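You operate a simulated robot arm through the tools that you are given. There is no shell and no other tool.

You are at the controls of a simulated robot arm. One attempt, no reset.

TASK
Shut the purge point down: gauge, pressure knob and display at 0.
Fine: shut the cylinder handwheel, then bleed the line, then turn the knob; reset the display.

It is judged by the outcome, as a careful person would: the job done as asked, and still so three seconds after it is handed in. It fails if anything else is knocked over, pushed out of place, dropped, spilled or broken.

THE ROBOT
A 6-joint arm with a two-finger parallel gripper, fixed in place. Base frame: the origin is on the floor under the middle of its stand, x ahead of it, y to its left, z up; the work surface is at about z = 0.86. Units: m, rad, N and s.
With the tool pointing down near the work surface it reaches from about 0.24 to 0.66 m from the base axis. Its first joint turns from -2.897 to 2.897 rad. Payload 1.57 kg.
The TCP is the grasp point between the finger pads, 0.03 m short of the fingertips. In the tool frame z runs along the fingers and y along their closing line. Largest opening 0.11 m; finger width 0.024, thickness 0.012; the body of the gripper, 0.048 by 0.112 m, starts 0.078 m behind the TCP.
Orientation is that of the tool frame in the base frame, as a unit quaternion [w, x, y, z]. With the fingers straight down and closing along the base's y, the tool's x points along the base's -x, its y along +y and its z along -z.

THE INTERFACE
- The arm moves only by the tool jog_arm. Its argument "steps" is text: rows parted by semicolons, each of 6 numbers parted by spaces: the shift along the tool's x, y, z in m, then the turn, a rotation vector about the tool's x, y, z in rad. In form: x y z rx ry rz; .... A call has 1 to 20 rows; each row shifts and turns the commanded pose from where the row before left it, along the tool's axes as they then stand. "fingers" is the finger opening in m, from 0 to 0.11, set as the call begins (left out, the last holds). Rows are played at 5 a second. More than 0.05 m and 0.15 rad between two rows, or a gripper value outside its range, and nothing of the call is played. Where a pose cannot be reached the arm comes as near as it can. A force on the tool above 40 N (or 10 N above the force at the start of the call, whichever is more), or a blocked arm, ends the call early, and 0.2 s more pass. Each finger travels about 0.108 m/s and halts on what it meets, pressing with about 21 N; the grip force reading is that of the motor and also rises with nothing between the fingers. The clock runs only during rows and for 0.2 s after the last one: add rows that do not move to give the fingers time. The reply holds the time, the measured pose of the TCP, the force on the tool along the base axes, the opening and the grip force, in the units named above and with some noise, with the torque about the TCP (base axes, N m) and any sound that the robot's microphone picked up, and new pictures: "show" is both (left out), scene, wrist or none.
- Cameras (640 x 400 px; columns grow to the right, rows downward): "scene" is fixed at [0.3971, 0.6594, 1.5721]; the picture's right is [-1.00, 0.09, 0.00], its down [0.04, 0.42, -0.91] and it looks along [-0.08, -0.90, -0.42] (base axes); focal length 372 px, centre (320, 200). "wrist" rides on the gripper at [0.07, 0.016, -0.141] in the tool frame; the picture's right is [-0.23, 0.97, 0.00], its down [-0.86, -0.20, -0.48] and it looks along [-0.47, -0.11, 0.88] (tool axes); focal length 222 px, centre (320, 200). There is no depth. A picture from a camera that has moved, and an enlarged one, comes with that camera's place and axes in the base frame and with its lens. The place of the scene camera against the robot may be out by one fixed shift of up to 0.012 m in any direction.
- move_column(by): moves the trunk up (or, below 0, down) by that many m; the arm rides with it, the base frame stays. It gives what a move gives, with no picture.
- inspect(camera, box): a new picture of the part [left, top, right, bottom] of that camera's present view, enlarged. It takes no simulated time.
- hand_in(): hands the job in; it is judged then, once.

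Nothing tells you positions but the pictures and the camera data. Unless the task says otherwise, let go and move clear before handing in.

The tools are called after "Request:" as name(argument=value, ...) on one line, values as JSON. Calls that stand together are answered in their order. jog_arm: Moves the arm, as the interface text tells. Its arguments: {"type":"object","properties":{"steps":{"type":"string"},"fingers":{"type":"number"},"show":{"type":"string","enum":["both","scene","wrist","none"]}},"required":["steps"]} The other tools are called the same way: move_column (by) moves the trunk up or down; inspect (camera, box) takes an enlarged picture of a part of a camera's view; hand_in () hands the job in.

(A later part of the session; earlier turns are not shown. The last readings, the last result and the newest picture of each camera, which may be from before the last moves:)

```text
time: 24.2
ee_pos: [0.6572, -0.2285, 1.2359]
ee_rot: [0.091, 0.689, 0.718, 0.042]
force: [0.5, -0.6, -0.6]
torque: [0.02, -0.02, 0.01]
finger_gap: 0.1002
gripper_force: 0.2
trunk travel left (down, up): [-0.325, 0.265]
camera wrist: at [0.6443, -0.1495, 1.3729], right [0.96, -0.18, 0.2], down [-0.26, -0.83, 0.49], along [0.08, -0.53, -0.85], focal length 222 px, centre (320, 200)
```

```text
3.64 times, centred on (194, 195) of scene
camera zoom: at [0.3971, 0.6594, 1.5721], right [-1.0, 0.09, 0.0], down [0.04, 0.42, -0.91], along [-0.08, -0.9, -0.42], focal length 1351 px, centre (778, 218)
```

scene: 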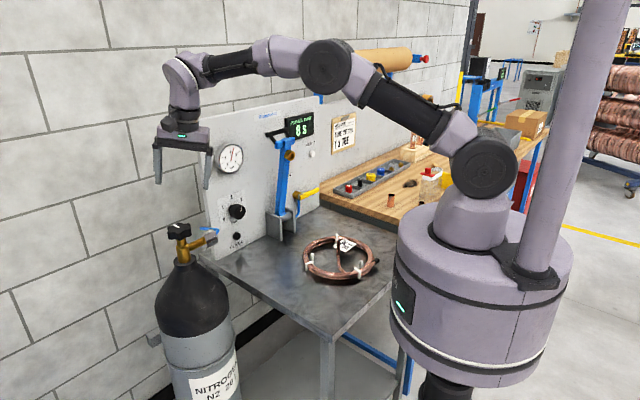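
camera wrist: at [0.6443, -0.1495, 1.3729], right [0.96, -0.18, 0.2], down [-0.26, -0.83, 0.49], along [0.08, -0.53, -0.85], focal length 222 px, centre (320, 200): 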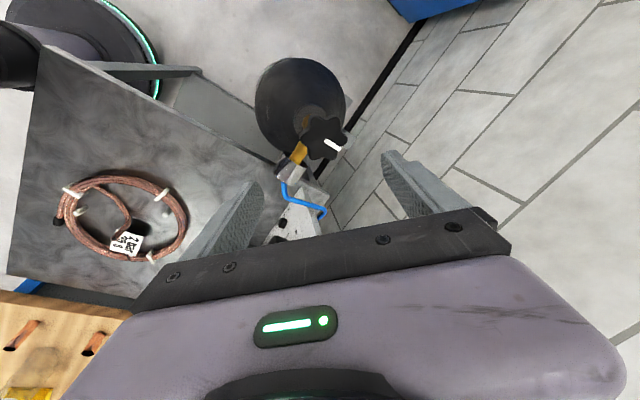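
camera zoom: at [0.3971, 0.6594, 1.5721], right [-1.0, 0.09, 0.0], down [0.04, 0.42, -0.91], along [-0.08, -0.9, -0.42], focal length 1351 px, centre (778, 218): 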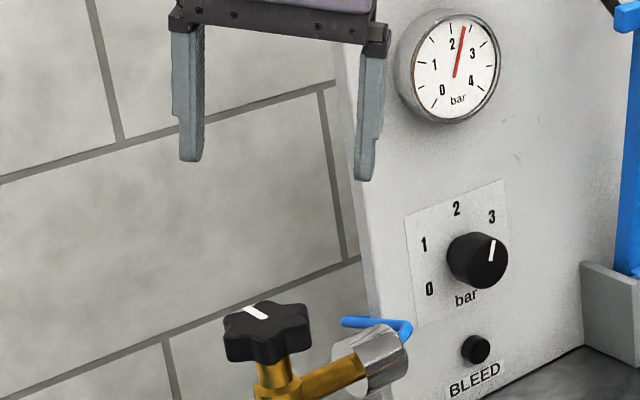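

The handwheel is shut and released. Next I'll move back to the front of the panel and pitch the tool toward BLEED, with the fingers closed for pressing.

Request:
jog_arm(steps="-0.0099 -0.0409 0.0015 0 0 0; -0.0099 -0.0409 0.0015 0 0 0; -0.0099 -0.0409 0.0015 0 0 0; -0.0099 -0.0409 0.0015 0 0 0; -0.0099 -0.0409 0.0015 0 0 0; -0.0099 -0.0409 0.0015 0 0 0; 0 0 0 0.0083 -0.0211 0.1113; 0 0 0 0.0083 -0.0211 0.1113; 0 0 0 0.0083 -0.0211 0.1113; 0 0 0 0.0083 -0.0211 0.1113; 0 0 0 -0.1317 -0.0515 0; 0 0 0 -0.1317 -0.0515 0; 0 0 0 -0.1317 -0.0515 0; 0 0 0 -0.1317 -0.0515 0; 0 0 0 -0.1317 -0.0515 0; 0 0 0 -0.1317 -0.0515 0", fingers=0)

```text
time: 27.6
ee_pos: [0.484, -0.2897, 1.3039]
ee_rot: [0.388, 0.76, 0.513, 0.088]
force: [0.3, 0.5, 0.1]
torque: [0.01, 0.02, 0.01]
finger_gap: 0.0
gripper_force: 20.8
out of reach, approached as far as the arm can: row 13, 14, 15, 16
trunk travel left (down, up): [-0.325, 0.265]
camera wrist: at [0.453, -0.1617, 1.3933], right [0.59, -0.36, 0.72], down [-0.79, -0.45, 0.42], along [0.18, -0.81, -0.55], focal length 222 px, centre (320, 200)
```

scene: 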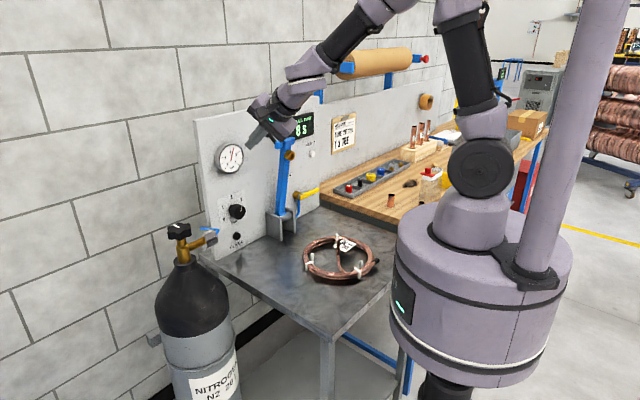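
wrist: 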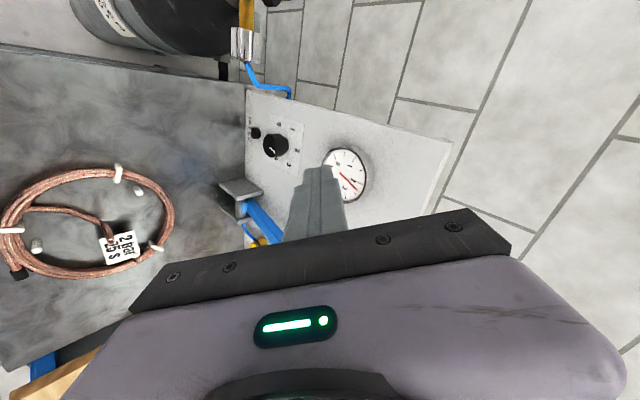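

The tilt stalled near the wrist's straight pose because the tool wasn't in the arm's own plane. I'll back off, line the tool azimuth up with the arm's azimuth, and tilt again.

Request:
jog_arm(steps="0 0 0 0.1087 0.0423 0; 0 0 0 0.1087 0.0423 0; 0 0 0 0.1087 0.0423 0; -0.0204 -0.0305 0.0129 0 0 0; -0.0204 -0.0305 0.0129 0 0 0; -0.0204 -0.0305 0.0129 0 0 0; -0.0204 -0.0305 0.0129 0 0 0; 0 0 0 -0.1305 -0.0508 0; 0 0 0 -0.1305 -0.0508 0; 0 0 0 -0.1305 -0.0508 0; 0 0 0 -0.1305 -0.0508 0")

```text
time: 30.0
ee_pos: [0.3693, -0.3641, 1.212]
ee_rot: [0.543, 0.697, 0.456, 0.108]
force: [0.2, 0.1, -0.2]
torque: [0.03, -0.03, 0.01]
finger_gap: 0.0
gripper_force: 21.1
out of reach, approached as far as the arm can: row 1, 3, 7
trunk travel left (down, up): [-0.325, 0.265]
camera wrist: at [0.3254, -0.2173, 1.2561], right [0.38, -0.16, 0.91], down [-0.89, -0.33, 0.31], along [0.25, -0.93, -0.27], focal length 222 px, centre (320, 200)
```

scene: 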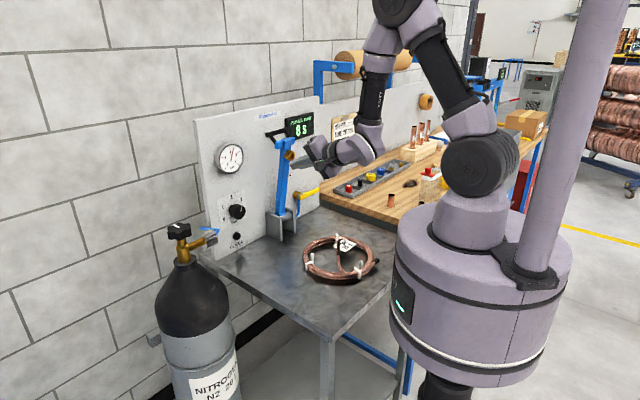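
wrist: 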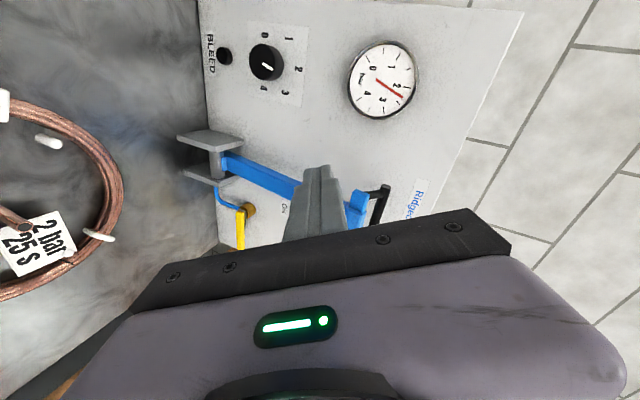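

The wrist now passes through cleanly. BLEED's face triangulates to (0.584, -0.468, 0.920) and the knob front to (0.565, -0.450, 1.024). I'll bring the closed fingertips down in front of BLEED, staying well clear of the blue lever.

Request:
jog_arm(steps="0.02294 -0.02847 0.02077 0 0 0; 0.02294 -0.02847 0.02077 0 0 0; 0.02294 -0.02847 0.02077 0 0 0; 0.02294 -0.02847 0.02077 0 0 0; 0.02294 -0.02847 0.02077 0 0 0; 0.02294 -0.02847 0.02077 0 0 0; 0.02294 -0.02847 0.02077 0 0 0")

Request:
inspect(camera="wrist", box=[200, 60, 440, 210])

```text
time: 31.6
ee_pos: [0.4484, -0.3405, 0.9303]
ee_rot: [0.544, 0.696, 0.456, 0.106]
force: [-0.7, -0.3, -0.3]
torque: [-0.02, -0.02, 0.03]
finger_gap: 0.0002
gripper_force: 21.5
trunk travel left (down, up): [-0.325, 0.265]
camera wrist: at [0.4042, -0.1928, 0.9742], right [0.38, -0.16, 0.91], down [-0.89, -0.33, 0.31], along [0.25, -0.93, -0.27], focal length 222 px, centre (320, 200)
```

scene: 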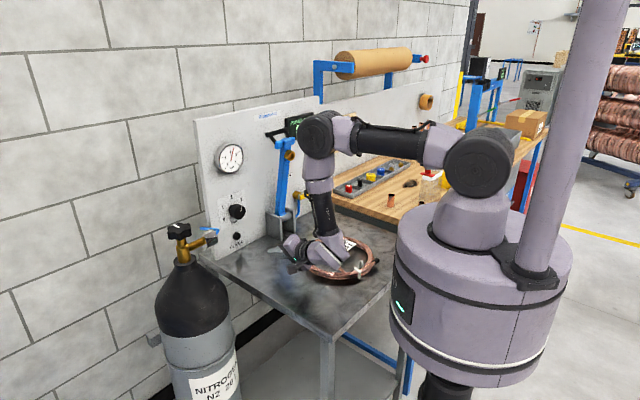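
wrist: 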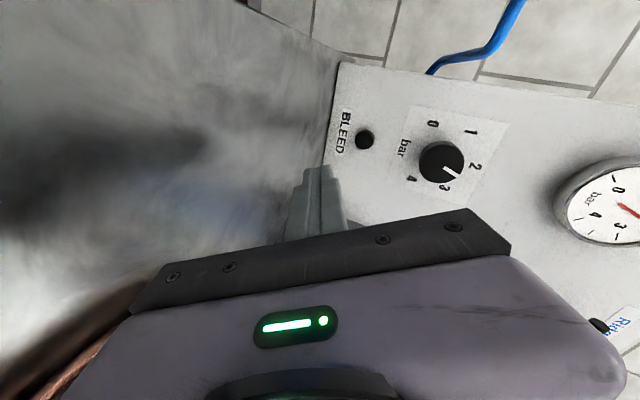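

```text
2.67 times, centred on (320, 135) of wrist
camera zoom: at [0.4042, -0.1928, 0.9742], right [0.38, -0.16, 0.91], down [-0.89, -0.33, 0.31], along [0.25, -0.93, -0.27], focal length 592 px, centre (320, 373)
```

zoom: 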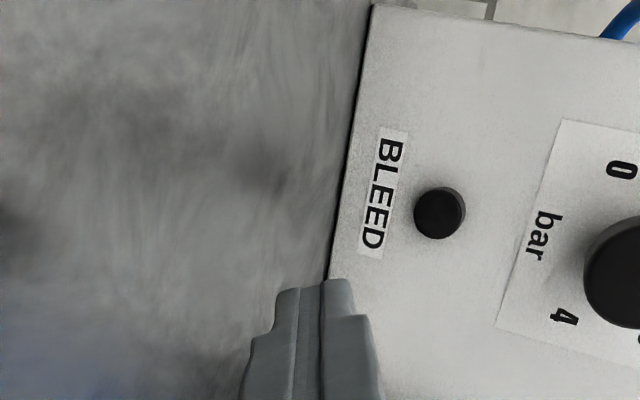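

The approach line is good; BLEED sits 16 cm ahead of the tip at about (0.584, -0.470, 0.920). I'll move to about 3 cm short of it and look.

Request:
jog_arm(steps="-0.0046 0.0161 0.0399 0 0 0; -0.0046 0.0161 0.0399 0 0 0; -0.0046 0.0161 0.0399 0 0 0; 0 0 0 0 0 0")

Request:
inspect(camera="wrist", box=[200, 80, 440, 230])

Request:
inspect(camera="scene", box=[190, 120, 334, 270])

```text
time: 32.6
ee_pos: [0.5425, -0.4272, 0.9305]
ee_rot: [0.543, 0.696, 0.458, 0.108]
force: [-0.2, -0.3, -0.2]
torque: [0.0, -0.04, 0.0]
finger_gap: 0.0
gripper_force: 21.6
trunk travel left (down, up): [-0.325, 0.265]
camera wrist: at [0.4988, -0.281, 0.9743], right [0.38, -0.16, 0.91], down [-0.89, -0.33, 0.31], along [0.25, -0.93, -0.27], focal length 222 px, centre (320, 200)
```

scene: 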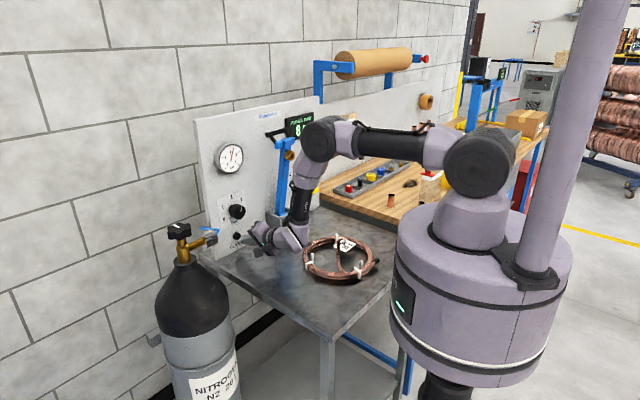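
wrist: 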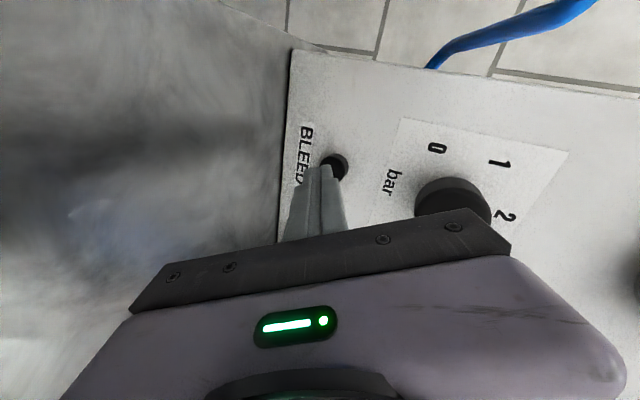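

```text
2.67 times, centred on (320, 155) of wrist
camera zoom: at [0.4988, -0.281, 0.9743], right [0.38, -0.16, 0.91], down [-0.89, -0.33, 0.31], along [0.25, -0.93, -0.27], focal length 592 px, centre (320, 320)
```

zoom: 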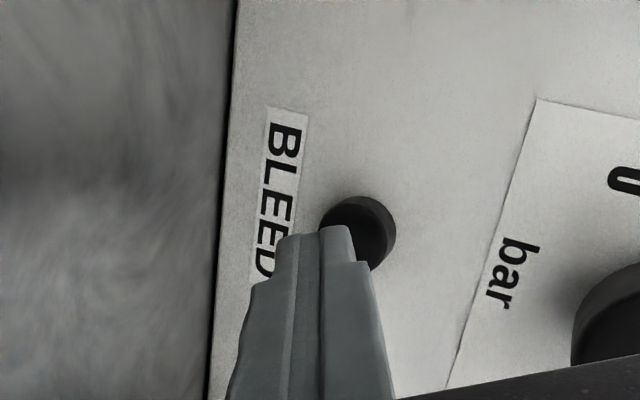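

```text
2.67 times, centred on (262, 195) of scene
camera zoom: at [0.3971, 0.6594, 1.5721], right [-1.0, 0.09, 0.0], down [0.04, 0.42, -0.91], along [-0.08, -0.9, -0.42], focal length 991 px, centre (475, 213)
```

zoom: 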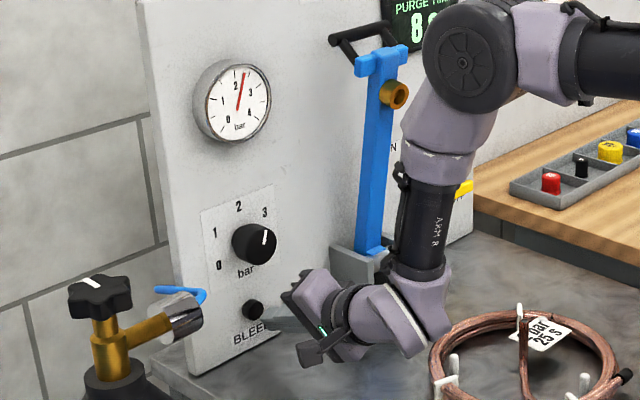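

The tip is lined up on the button about 3 cm out and the gauge is in view. I'll press in with small steps and watch the force.

Request:
jog_arm(steps="-0.0012 0.0028 0.0074 0 0 0; -0.0012 0.0028 0.0074 0 0 0; -0.0012 0.0028 0.0074 0 0 0; -0.0003 0.0007 0.0018 0 0 0; -0.0003 0.0007 0.0018 0 0 0; -0.0003 0.0007 0.0018 0 0 0")

Request:
inspect(camera="wrist", box=[200, 80, 440, 230])

Request:
inspect(camera="scene", box=[190, 120, 334, 270])

```text
time: 34.0
ee_pos: [0.5623, -0.4493, 0.9292]
ee_rot: [0.542, 0.697, 0.457, 0.107]
force: [-15.5, 14.7, -1.8]
torque: [0.04, -0.01, -0.11]
finger_gap: 0.0
gripper_force: 21.1
trunk travel left (down, up): [-0.325, 0.265]
heard: click
camera wrist: at [0.5188, -0.3022, 0.9737], right [0.38, -0.16, 0.91], down [-0.89, -0.33, 0.31], along [0.25, -0.93, -0.27], focal length 222 px, centre (320, 200)
```

scene: 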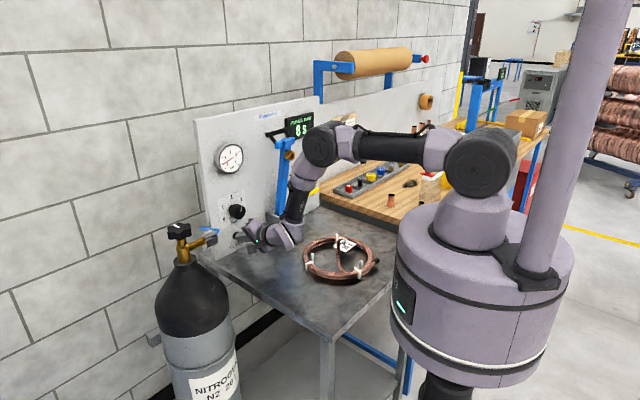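
wrist: 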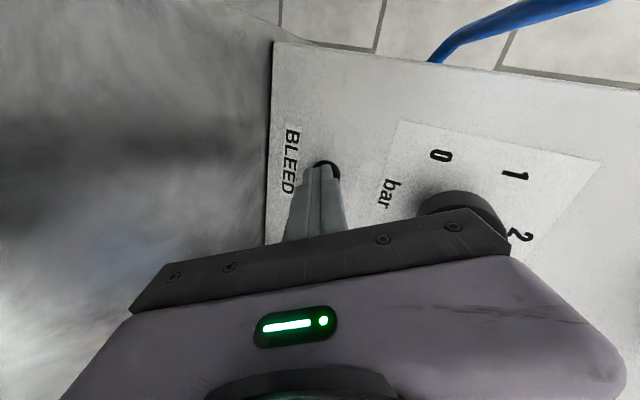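

```text
2.67 times, centred on (320, 155) of wrist
camera zoom: at [0.5188, -0.3022, 0.9737], right [0.38, -0.16, 0.91], down [-0.89, -0.33, 0.31], along [0.25, -0.93, -0.27], focal length 592 px, centre (320, 320)
```

zoom: 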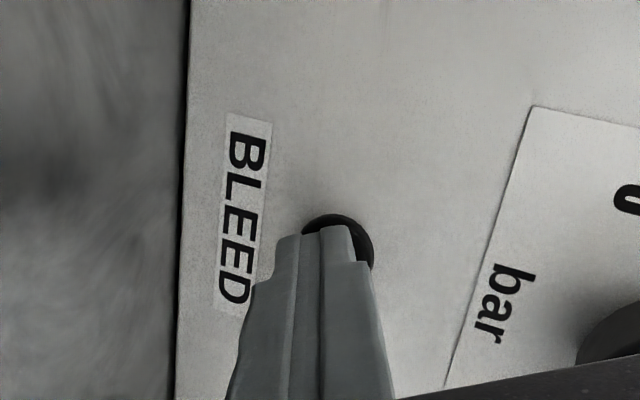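

```text
2.67 times, centred on (262, 195) of scene
camera zoom: at [0.3971, 0.6594, 1.5721], right [-1.0, 0.09, 0.0], down [0.04, 0.42, -0.91], along [-0.08, -0.9, -0.42], focal length 991 px, centre (475, 213)
```

zoom: 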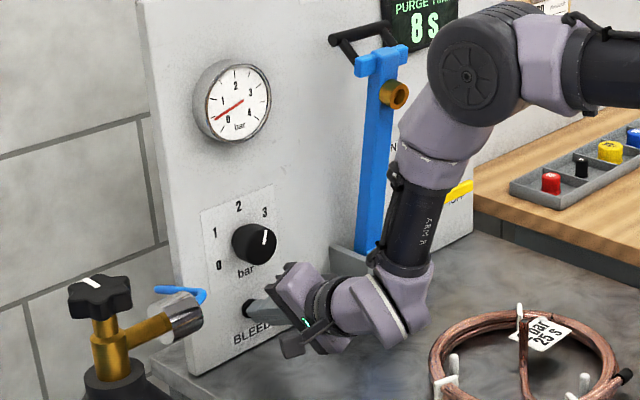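

Pressing BLEED gave a click, and the gauge is already falling from 2.4 to about 0.4 bar. I'll hold it in until the needle reaches 0.

Request:
jog_arm(steps="0 0 0 0 0 0; 0 0 0 0 0 0; 0 0 0 0 0 0; 0 0 0 0 0 0; 0 0 0 0 0 0; 0 0 0 0 0 0; 0 0 0 0 0 0; 0 0 0 0 0 0; 0 0 0 0 0 0; 0 0 0 0 0 0", show="none")

Request:
inspect(camera="scene", box=[200, 130, 280, 180])

```text
time: 36.2
ee_pos: [0.5623, -0.4496, 0.9307]
ee_rot: [0.544, 0.696, 0.456, 0.107]
force: [-15.1, 13.7, 3.1]
torque: [-0.07, -0.05, -0.11]
finger_gap: 0.0
gripper_force: 21.1
trunk travel left (down, up): [-0.325, 0.265]
```

```text
8.00 times, centred on (240, 155) of scene
camera zoom: at [0.3971, 0.6594, 1.5721], right [-1.0, 0.09, 0.0], down [0.04, 0.42, -0.91], along [-0.08, -0.9, -0.42], focal length 2973 px, centre (960, 560)
```

zoom: 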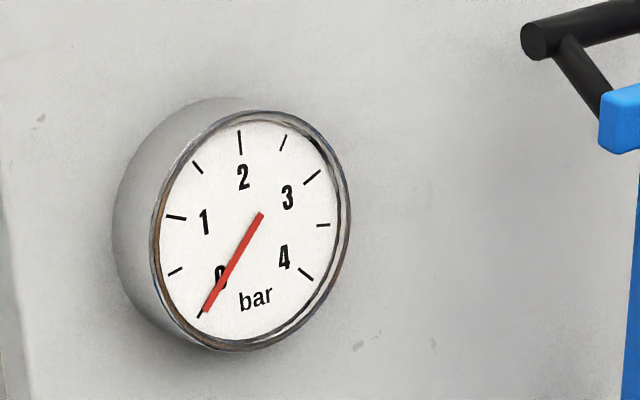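

The gauge is at 0. I'll back off and check that it stays there, which would confirm the handwheel really is shut.

Request:
jog_arm(steps="0.0012 -0.0028 -0.0074 0 0 0; 0.003 -0.0071 -0.0184 0 0 0; 0.006 -0.0142 -0.0369 0 0 0; 0.006 -0.0142 -0.0369 0 0 0; 0 0 0 0 0 0; 0 0 0 0 0 0; 0 0 0 0 0 0; 0 0 0 0 0 0")

Request:
inspect(camera="scene", box=[200, 130, 280, 180])

Request:
inspect(camera="wrist", box=[300, 60, 540, 210])

```text
time: 38.0
ee_pos: [0.4876, -0.3729, 0.9292]
ee_rot: [0.543, 0.697, 0.457, 0.106]
force: [0.2, 0.1, -0.5]
torque: [0.02, -0.06, 0.0]
finger_gap: 0.0001
gripper_force: 20.8
trunk travel left (down, up): [-0.325, 0.265]
camera wrist: at [0.4443, -0.2262, 0.9732], right [0.38, -0.16, 0.91], down [-0.89, -0.33, 0.31], along [0.25, -0.93, -0.27], focal length 222 px, centre (320, 200)
```

scene: 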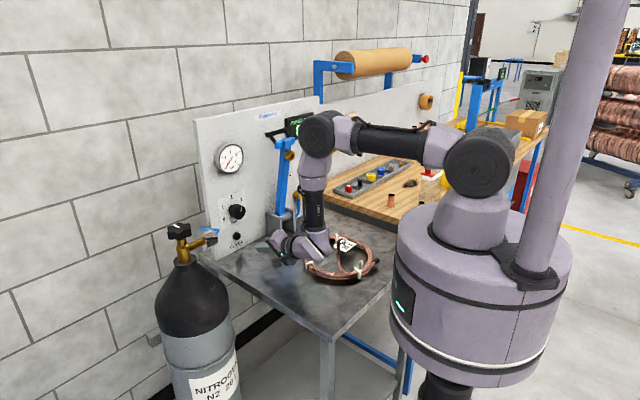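
wrist: 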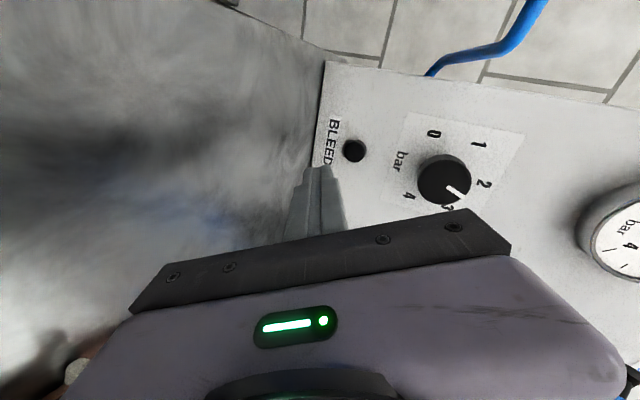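

```text
8.00 times, centred on (240, 155) of scene
camera zoom: at [0.3971, 0.6594, 1.5721], right [-1.0, 0.09, 0.0], down [0.04, 0.42, -0.91], along [-0.08, -0.9, -0.42], focal length 2973 px, centre (960, 560)
```

zoom: 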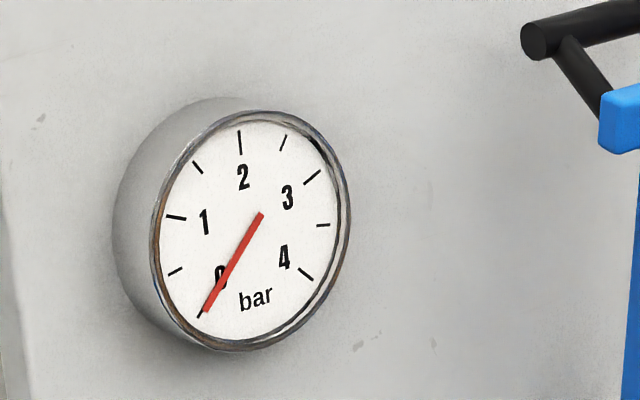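

```text
2.67 times, centred on (420, 135) of wrist
camera zoom: at [0.4443, -0.2262, 0.9732], right [0.38, -0.16, 0.91], down [-0.89, -0.33, 0.31], along [0.25, -0.93, -0.27], focal length 592 px, centre (53, 373)
```

zoom: 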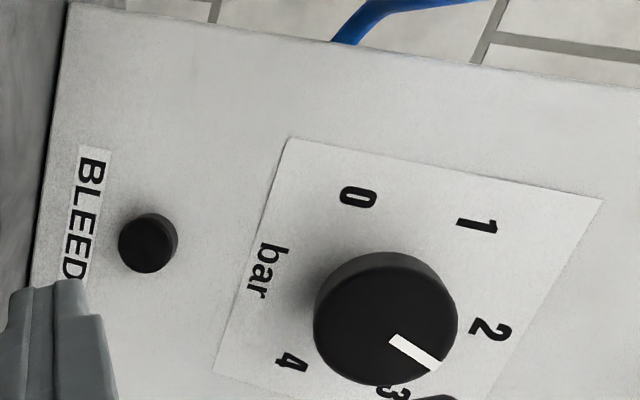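

The gauge holds at 0 with BLEED released. Next is the knob, with its front centre at about (0.566, -0.454, 1.024). I'll rise, level the tool and open the fingers in front of it.

Request:
jog_arm(steps="-0.0117 0.0284 -0.0083 0 0 0; -0.0117 0.0284 -0.0083 0 0 0; -0.0117 0.0284 -0.0083 0 0 0; 0 0 0 -0.1229 -0.0501 0; 0 0 0 -0.1229 -0.0501 0; 0 0 0 -0.1229 -0.0501 0; 0 0 0 0 0 0", fingers=0.08)

Request:
inspect(camera="wrist", box=[224, 90, 416, 210])

```text
time: 39.6
ee_pos: [0.497, -0.3814, 1.0237]
ee_rot: [0.694, 0.591, 0.387, 0.137]
force: [0.0, 0.6, -0.1]
torque: [-0.01, -0.01, 0.03]
finger_gap: 0.0799
gripper_force: 0.1
trunk travel left (down, up): [-0.325, 0.265]
camera wrist: at [0.4488, -0.2307, 1.0126], right [0.11, 0.11, 0.99], down [-0.95, -0.26, 0.14], along [0.28, -0.96, 0.08], focal length 222 px, centre (320, 200)
```

scene: 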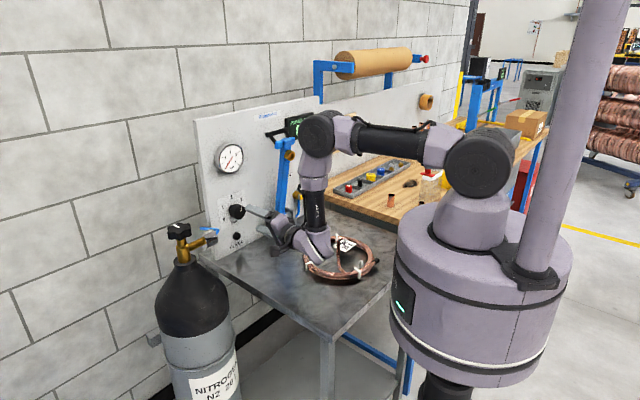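
wrist: 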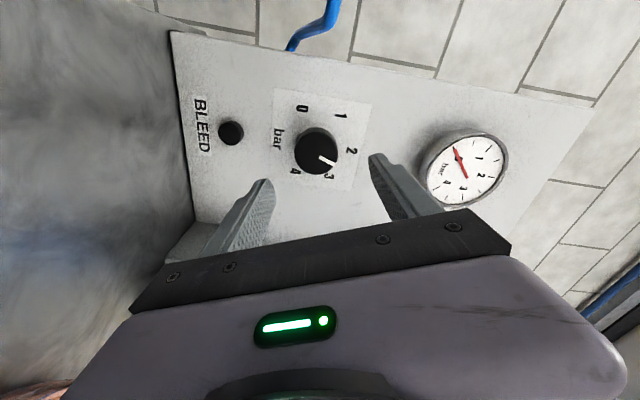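

```text
3.33 times, centred on (320, 150) of wrist
camera zoom: at [0.4488, -0.2307, 1.0126], right [0.11, 0.11, 0.99], down [-0.95, -0.26, 0.14], along [0.28, -0.96, 0.08], focal length 740 px, centre (320, 367)
```

zoom: 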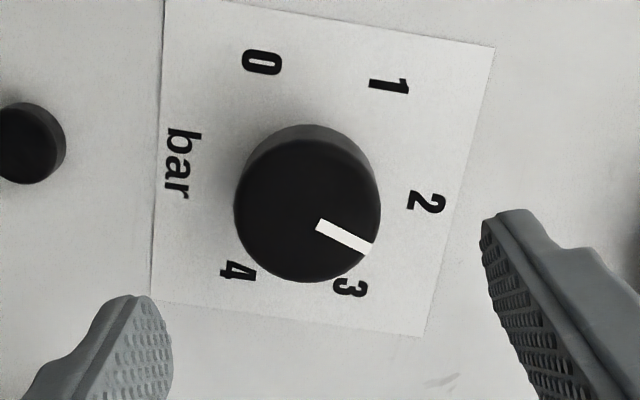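

The tool is level and on the knob axis apart from a 5 mm offset. The mark reads about 2.4 with 60° per bar, so 0 is about 144° counter-clockwise. I'll correct the offset and advance around the knob.

Request:
jog_arm(steps="0 -0.005 0.03 0 0 0; 0 0 0.03 0 0 0; 0 0 0.02 0 0 0; 0 0 0.008 0 0 0; 0 0 0 0 0 0")

Request:
inspect(camera="wrist", box=[224, 110, 416, 230])

Request:
inspect(camera="scene", box=[190, 130, 334, 260])

```text
time: 40.8
ee_pos: [0.5577, -0.4467, 1.019]
ee_rot: [0.694, 0.591, 0.388, 0.136]
force: [0.6, 0.5, -0.2]
torque: [0.0, 0.0, -0.01]
finger_gap: 0.0798
gripper_force: 0.1
trunk travel left (down, up): [-0.325, 0.265]
camera wrist: at [0.5094, -0.2957, 1.0082], right [0.11, 0.11, 0.99], down [-0.95, -0.26, 0.14], along [0.28, -0.96, 0.08], focal length 222 px, centre (320, 200)
```

scene: 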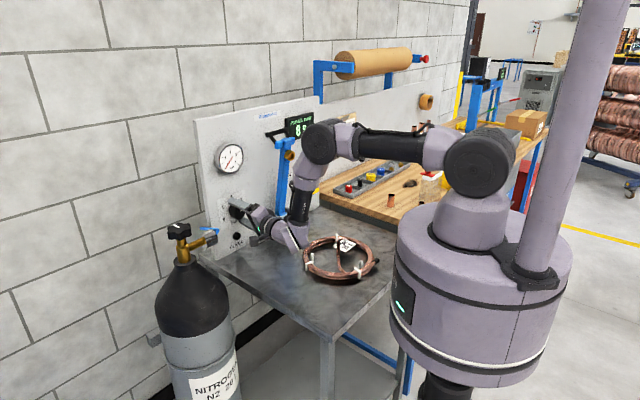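
wrist: 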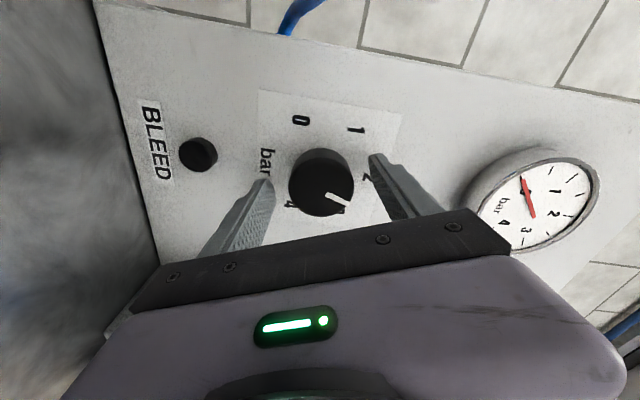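

```text
3.33 times, centred on (320, 170) of wrist
camera zoom: at [0.5094, -0.2957, 1.0082], right [0.11, 0.11, 0.99], down [-0.95, -0.26, 0.14], along [0.28, -0.96, 0.08], focal length 740 px, centre (320, 300)
```

zoom: 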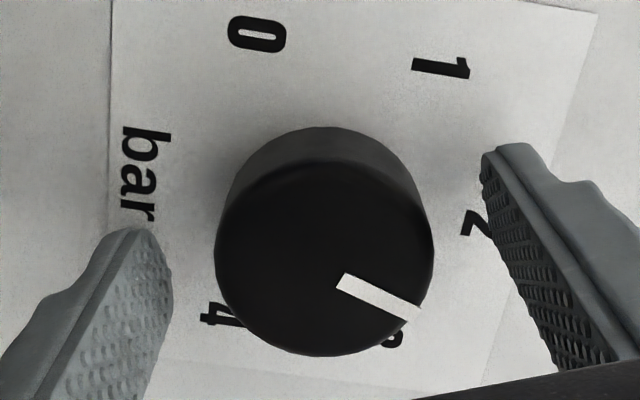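

```text
3.08 times, centred on (262, 195) of scene
camera zoom: at [0.3971, 0.6594, 1.5721], right [-1.0, 0.09, 0.0], down [0.04, 0.42, -0.91], along [-0.08, -0.9, -0.42], focal length 1143 px, centre (498, 215)
```

zoom: 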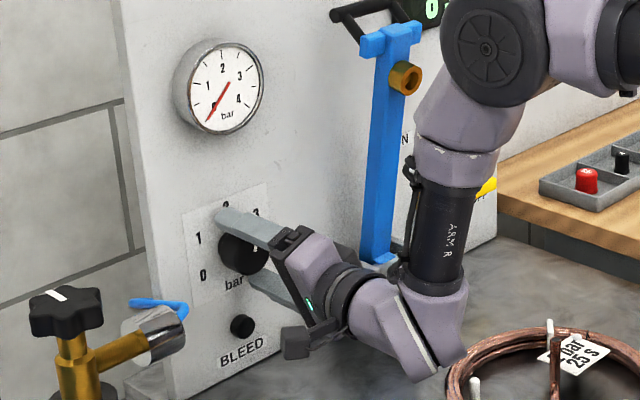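

The knob is centred between the fingers and nothing is touching. I'll close on it.

Request:
jog_arm(steps="0 0 0 0 0 0; 0 0 0 0 0 0; 0 0 0 0 0 0; 0 0 0 0 0 0", fingers=0, show="wrist")

```text
time: 41.8
ee_pos: [0.5585, -0.4466, 1.0197]
ee_rot: [0.695, 0.59, 0.388, 0.137]
force: [7.2, -2.3, 9.8]
torque: [-0.11, -0.17, 0.32]
finger_gap: 0.0473
gripper_force: 45.1
trunk travel left (down, up): [-0.325, 0.265]
camera wrist: at [0.5098, -0.2955, 1.009], right [0.11, 0.11, 0.99], down [-0.95, -0.27, 0.14], along [0.28, -0.96, 0.08], focal length 222 px, centre (320, 200)
```

wrist: 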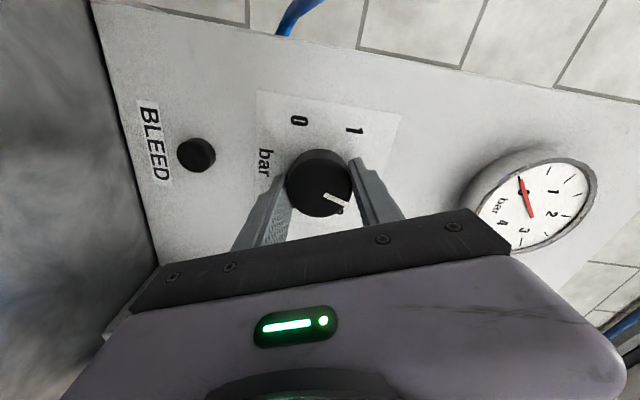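

The grip is on at a 47 mm gap. I'll turn it counter-clockwise toward 0, relieving the small side load as I go.

Request:
jog_arm(steps="0 0.001 0 0 0 -0.1; 0 0 0 0 0 -0.1; 0 0 0 0 0 -0.1; 0 0 0 0 0 -0.1; 0 0 0 0 0 -0.1; 0 0 0 0 0 -0.1", show="wrist")

Request:
inspect(camera="wrist", box=[224, 110, 416, 230])

Request:
inspect(camera="scene", box=[190, 130, 334, 260])

```text
time: 43.2
ee_pos: [0.5586, -0.4448, 1.0202]
ee_rot: [0.704, 0.449, 0.545, -0.075]
force: [8.2, -6.1, 13.7]
torque: [-0.5, -0.54, -0.41]
finger_gap: 0.0478
gripper_force: 45.3
trunk travel left (down, up): [-0.325, 0.265]
camera wrist: at [0.4969, -0.308, 0.9718], right [0.49, 0.48, 0.73], down [-0.79, -0.1, 0.6], along [0.37, -0.87, 0.33], focal length 222 px, centre (320, 200)
```

wrist: 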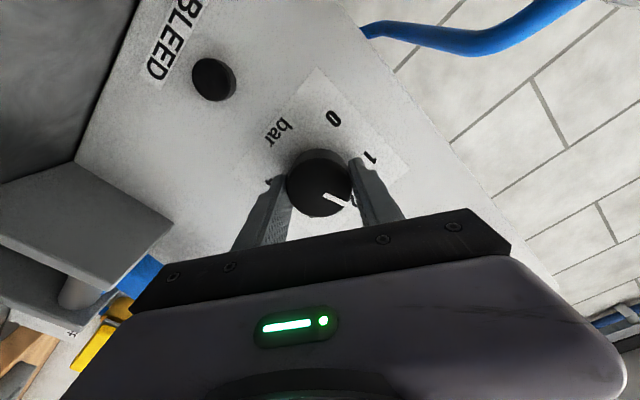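

```text
3.33 times, centred on (320, 170) of wrist
camera zoom: at [0.4969, -0.308, 0.9718], right [0.49, 0.48, 0.73], down [-0.79, -0.1, 0.6], along [0.37, -0.87, 0.33], focal length 740 px, centre (320, 300)
```

zoom: 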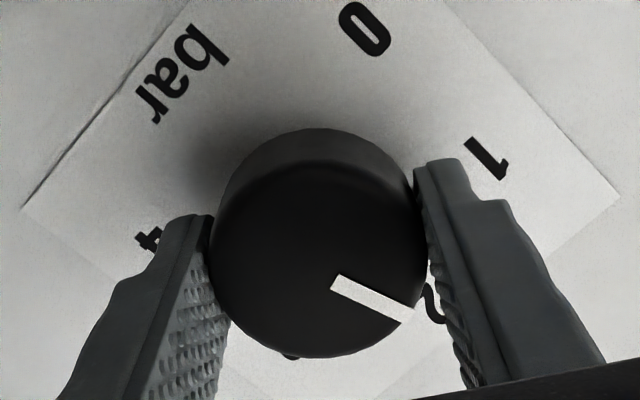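

```text
3.08 times, centred on (262, 195) of scene
camera zoom: at [0.3971, 0.6594, 1.5721], right [-1.0, 0.09, 0.0], down [0.04, 0.42, -0.91], along [-0.08, -0.9, -0.42], focal length 1143 px, centre (498, 215)
```

zoom: 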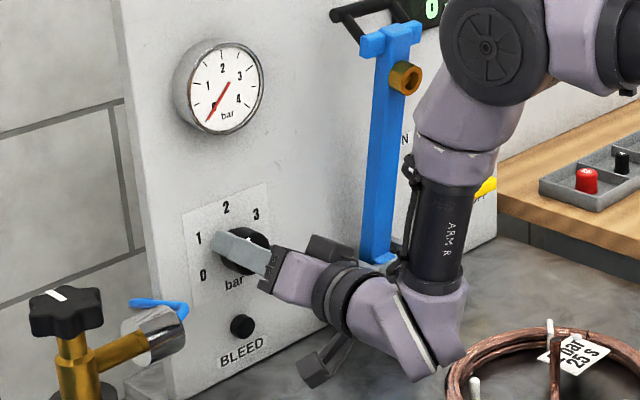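

The knob follows the gripper and is at about 1.9 now. I'll keep turning counter-clockwise.

Request:
jog_arm(steps="-0.001 0.001 0 0 0 -0.1; 0 0 0.0005 0 0 -0.1; 0 0 0 0 0 -0.1; 0 0 0 0 0 -0.1; 0 0 0 0 0 -0.1; 0 0 0 0 0 -0.1; 0 0 0 0 0 -0.1; 0 0 0 0 0 -0.1; 0 0 0 0 0 -0.1", show="wrist")

Request:
inspect(camera="wrist", box=[224, 110, 416, 230])

Request:
inspect(camera="scene", box=[190, 130, 334, 260])

```text
time: 45.2
ee_pos: [0.5591, -0.446, 1.0217]
ee_rot: [0.601, 0.167, 0.687, -0.373]
force: [4.5, 11.0, -1.6]
torque: [-0.28, -0.34, 0.5]
finger_gap: 0.0476
gripper_force: 45.1
trunk travel left (down, up): [-0.325, 0.265]
camera wrist: at [0.456, -0.3479, 0.9503], right [0.71, 0.7, -0.09], down [-0.28, 0.4, 0.87], along [0.65, -0.6, 0.48], focal length 222 px, centre (320, 200)
```

wrist: 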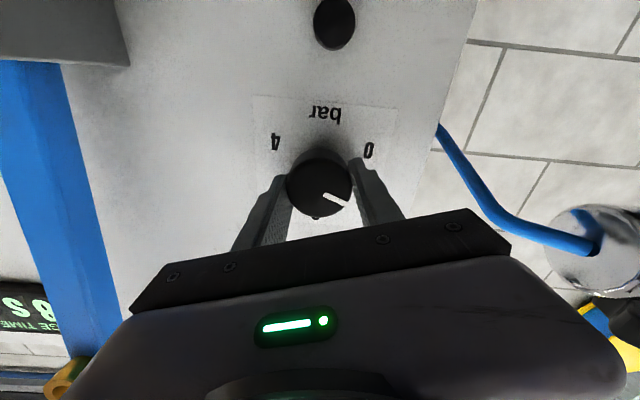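

```text
3.33 times, centred on (320, 170) of wrist
camera zoom: at [0.456, -0.3479, 0.9503], right [0.71, 0.7, -0.09], down [-0.28, 0.4, 0.87], along [0.65, -0.6, 0.48], focal length 740 px, centre (320, 300)
```

zoom: 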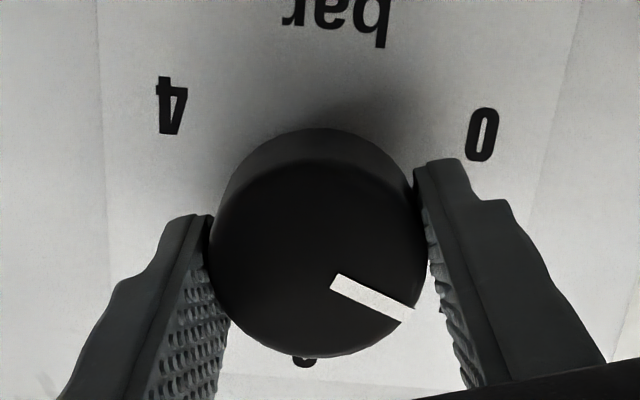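

```text
3.08 times, centred on (262, 195) of scene
camera zoom: at [0.3971, 0.6594, 1.5721], right [-1.0, 0.09, 0.0], down [0.04, 0.42, -0.91], along [-0.08, -0.9, -0.42], focal length 1143 px, centre (498, 215)
```

zoom: 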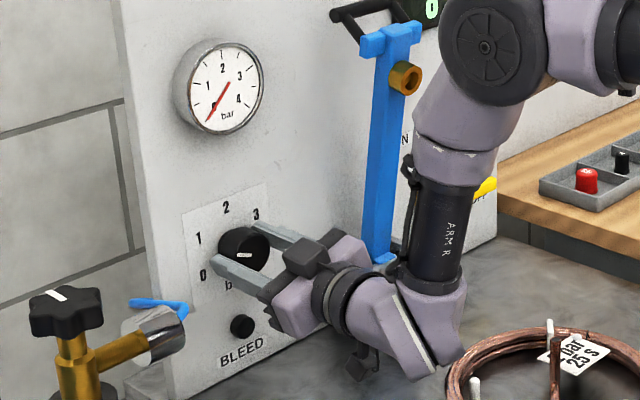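

The mark is at about 1 after 1.5 rad, so roughly 1 rad remains. I'll do 0.8 rad and check.

Request:
jog_arm(steps="0 0 0 0 0 -0.1; 0 0 0 0 0 -0.1; 0 0 0 0 0 -0.1; 0 0 0 0 0 -0.1; 0 0 0 0 0 -0.1; 0 0 0 0 0 -0.1; 0 0 0 0 0 -0.1; 0 0 0 0 0 -0.1", show="wrist")

Request:
inspect(camera="wrist", box=[224, 110, 416, 230])

Request:
inspect(camera="scene", box=[190, 130, 334, 260])

```text
time: 47.0
ee_pos: [0.5608, -0.4454, 1.0201]
ee_rot: [0.407, -0.115, 0.698, -0.578]
force: [5.9, 20.6, -16.5]
torque: [0.0, -0.07, 1.17]
finger_gap: 0.0475
gripper_force: 45.2
trunk travel left (down, up): [-0.325, 0.265]
camera wrist: at [0.4216, -0.3817, 0.976], right [0.45, 0.44, -0.78], down [0.15, 0.82, 0.55], along [0.88, -0.37, 0.3], focal length 222 px, centre (320, 200)
```

wrist: 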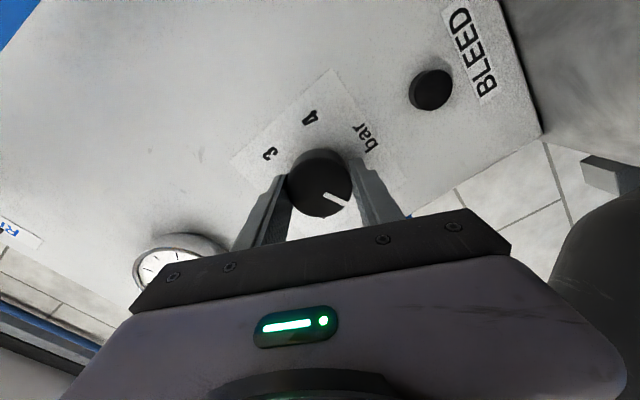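

```text
3.33 times, centred on (320, 170) of wrist
camera zoom: at [0.4216, -0.3817, 0.976], right [0.45, 0.44, -0.78], down [0.15, 0.82, 0.55], along [0.88, -0.37, 0.3], focal length 740 px, centre (320, 300)
```

zoom: 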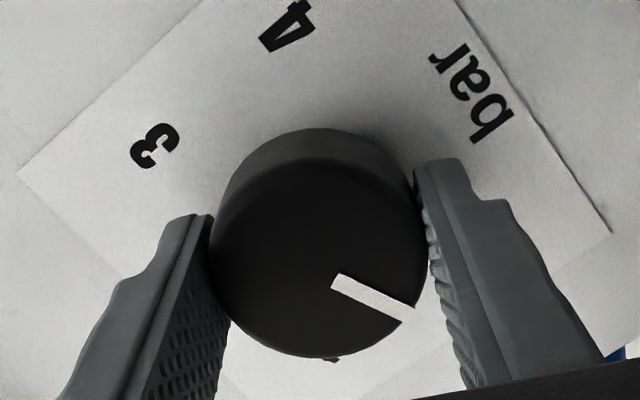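

```text
3.08 times, centred on (262, 195) of scene
camera zoom: at [0.3971, 0.6594, 1.5721], right [-1.0, 0.09, 0.0], down [0.04, 0.42, -0.91], along [-0.08, -0.9, -0.42], focal length 1143 px, centre (498, 215)
```

zoom: 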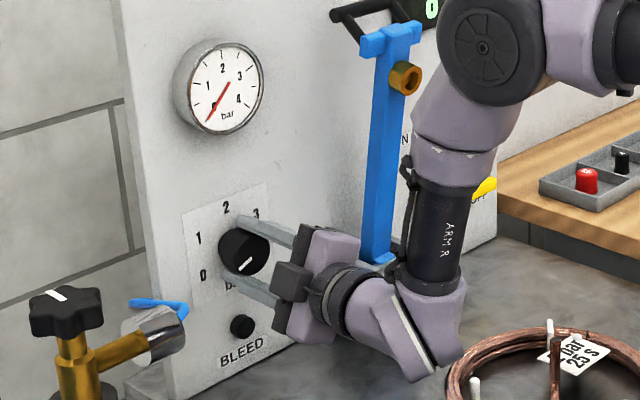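

The mark measures about -114° from upright and the 0 label is at -120°, so about 6° remains. I'll ease the side load and finish turning, feeling for a stop.

Request:
jog_arm(steps="0 0.001 0 0 0 -0.04; 0 0.001 0 0 0 -0.04; 0 0 0 0 0 -0.04; 0 0 0 0 0 -0.04", show="wrist")

Request:
inspect(camera="wrist", box=[224, 110, 416, 230])

Request:
inspect(camera="scene", box=[210, 185, 274, 255])

```text
time: 48.0
ee_pos: [0.5584, -0.4452, 1.0191]
ee_rot: [0.36, -0.169, 0.686, -0.609]
force: [4.1, 9.1, -2.3]
torque: [0.46, -0.47, 0.13]
finger_gap: 0.0477
gripper_force: 45.5
trunk travel left (down, up): [-0.325, 0.265]
camera wrist: at [0.4168, -0.3866, 0.9842], right [0.36, 0.35, -0.87], down [0.21, 0.87, 0.44], along [0.91, -0.34, 0.24], focal length 222 px, centre (320, 200)
```

wrist: 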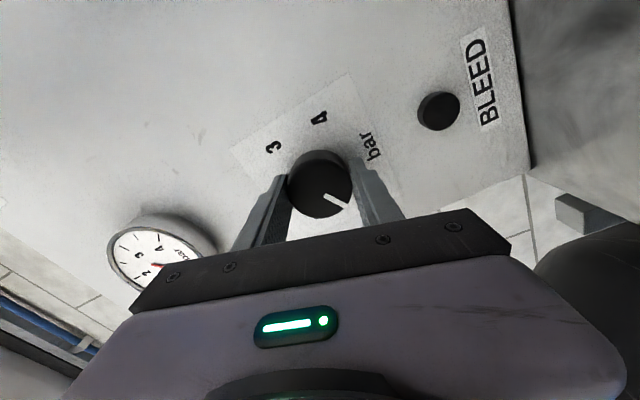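

```text
3.33 times, centred on (320, 170) of wrist
camera zoom: at [0.4168, -0.3866, 0.9842], right [0.36, 0.35, -0.87], down [0.21, 0.87, 0.44], along [0.91, -0.34, 0.24], focal length 740 px, centre (320, 300)
```

zoom: 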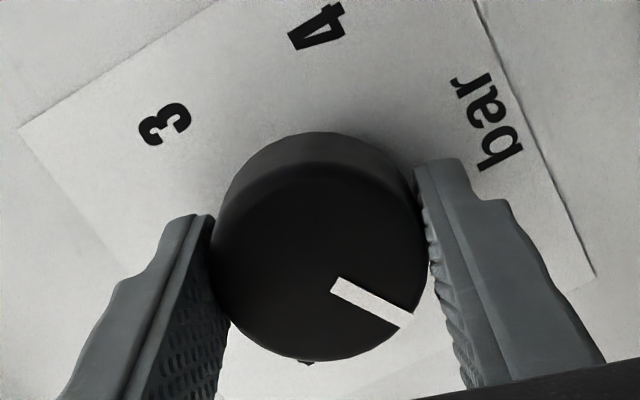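

```text
5.71 times, centred on (242, 220) of scene
camera zoom: at [0.3971, 0.6594, 1.5721], right [-1.0, 0.09, 0.0], down [0.04, 0.42, -0.91], along [-0.08, -0.9, -0.42], focal length 2123 px, centre (766, 86)
```

zoom: 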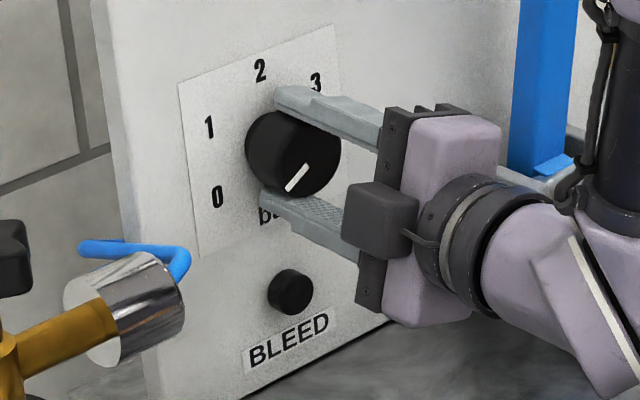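

The resisting torque rose to about 0.66 N·m and the mark measures about -121°, so the knob is at its 0 stop. I'll let go and back straight out.

Request:
jog_arm(steps="0 0 0 0 0 0; 0 0 0 0 0 0; 0 0 -0.03 0 0 0; 0 0 -0.04 0 0 0; 0 0 -0.04 0 0 0; 0 0 0 0 0 0", fingers=0.085)

Request:
inspect(camera="wrist", box=[200, 60, 440, 210])

Request:
inspect(camera="scene", box=[190, 120, 334, 270])

Request:
inspect(camera="scene", box=[210, 185, 274, 255])

```text
time: 49.4
ee_pos: [0.48, -0.3656, 1.0193]
ee_rot: [0.361, -0.168, 0.687, -0.608]
force: [-0.8, 0.6, 0.5]
torque: [-0.01, 0.02, 0.01]
finger_gap: 0.0849
gripper_force: 0.1
trunk travel left (down, up): [-0.325, 0.265]
camera wrist: at [0.338, -0.3071, 0.984], right [0.36, 0.35, -0.87], down [0.21, 0.87, 0.44], along [0.91, -0.34, 0.24], focal length 222 px, centre (320, 200)
```

scene: 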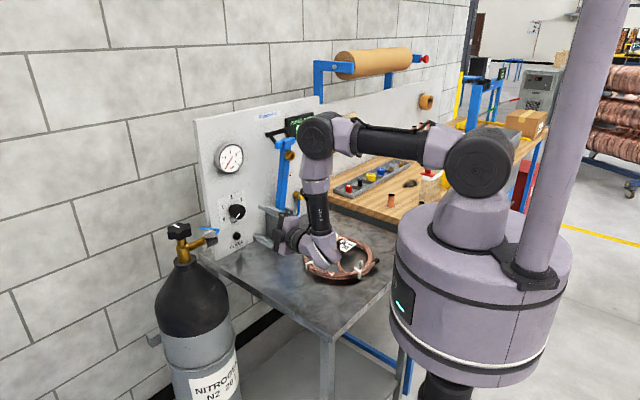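
wrist: 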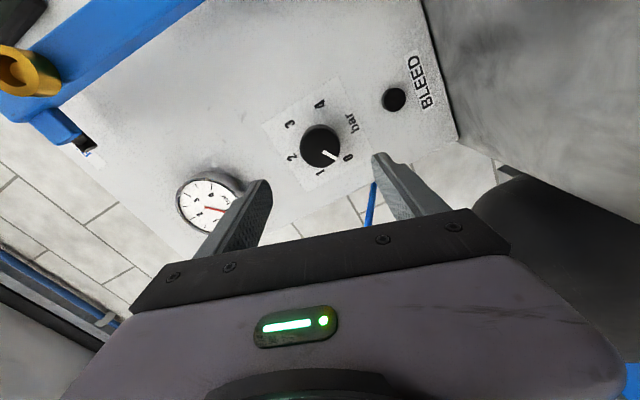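

```text
2.67 times, centred on (320, 135) of wrist
camera zoom: at [0.338, -0.3071, 0.984], right [0.36, 0.35, -0.87], down [0.21, 0.87, 0.44], along [0.91, -0.34, 0.24], focal length 592 px, centre (320, 373)
```

zoom: 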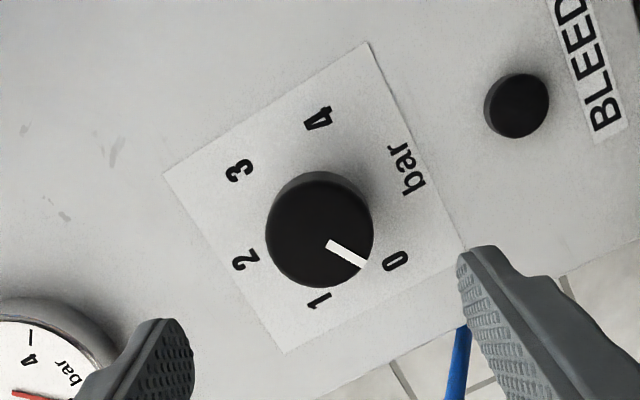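

```text
2.67 times, centred on (262, 195) of scene
camera zoom: at [0.3971, 0.6594, 1.5721], right [-1.0, 0.09, 0.0], down [0.04, 0.42, -0.91], along [-0.08, -0.9, -0.42], focal length 991 px, centre (475, 213)
```

zoom: 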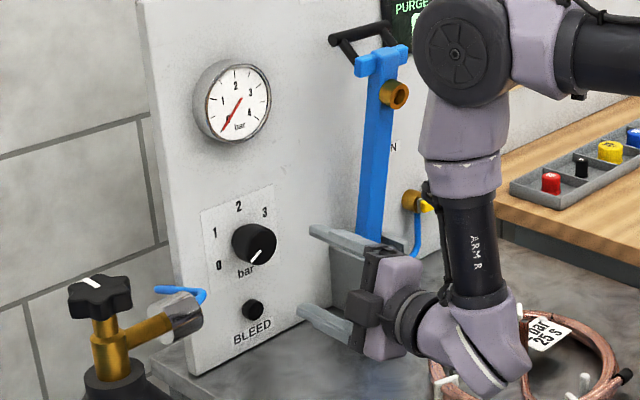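

```text
5.71 times, centred on (242, 220) of scene
camera zoom: at [0.3971, 0.6594, 1.5721], right [-1.0, 0.09, 0.0], down [0.04, 0.42, -0.91], along [-0.08, -0.9, -0.42], focal length 2123 px, centre (766, 86)
```

zoom: 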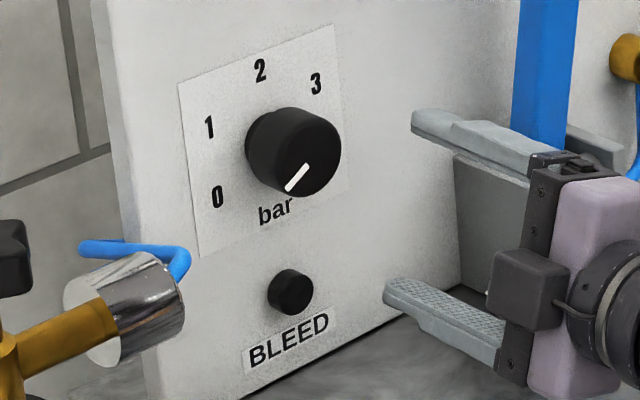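

The knob mark points at 0 and the gauge still reads 0. RESET is next, so I'll close the fingers, back out and rise, then cross in front of the blue lever with clearance.

Request:
jog_arm(steps="-0.0094 -0.0313 -0.0189 0 0 0; -0.0094 -0.0313 -0.0189 0 0 0; -0.0094 -0.0313 -0.0189 0 0 0; 0.0434 -0.0131 0.0002 0 0 0; 0.0434 -0.0131 0.0002 0 0 0; 0.0434 -0.0131 0.0002 0 0 0; 0.0434 -0.0131 0.0002 0 0 0; 0.0366 -0.011 0 0 0 0; 0.0366 -0.011 0 0 0 0; 0.0366 -0.011 0 0 0 0; 0.0366 -0.011 0 0 0 0; 0 0 0 0.0236 0.0785 0; 0 0 0 0.0236 0.0785 0", fingers=0)

```text
time: 52.2
ee_pos: [0.2034, -0.5612, 1.1185]
ee_rot: [0.309, -0.111, 0.698, -0.636]
force: [0.2, 0.0, 0.5]
torque: [-0.01, 0.0, 0.01]
finger_gap: 0.0
gripper_force: 21.1
trunk travel left (down, up): [-0.325, 0.265]
camera wrist: at [0.0717, -0.4814, 1.0823], right [0.41, 0.29, -0.87], down [0.35, 0.83, 0.44], along [0.84, -0.48, 0.24], focal length 222 px, centre (320, 200)
```

scene: 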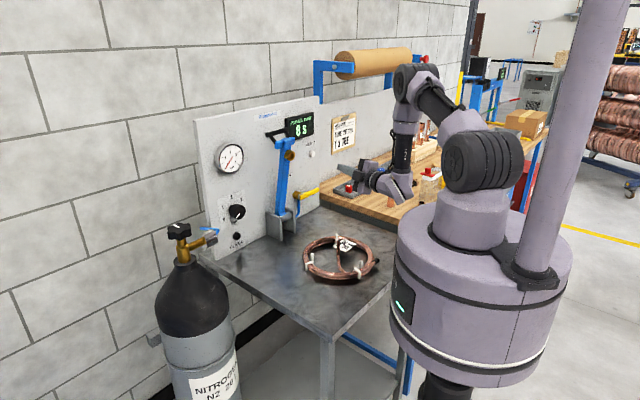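
wrist: 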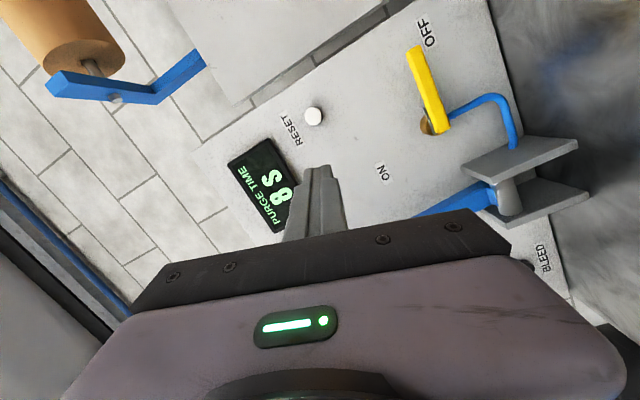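

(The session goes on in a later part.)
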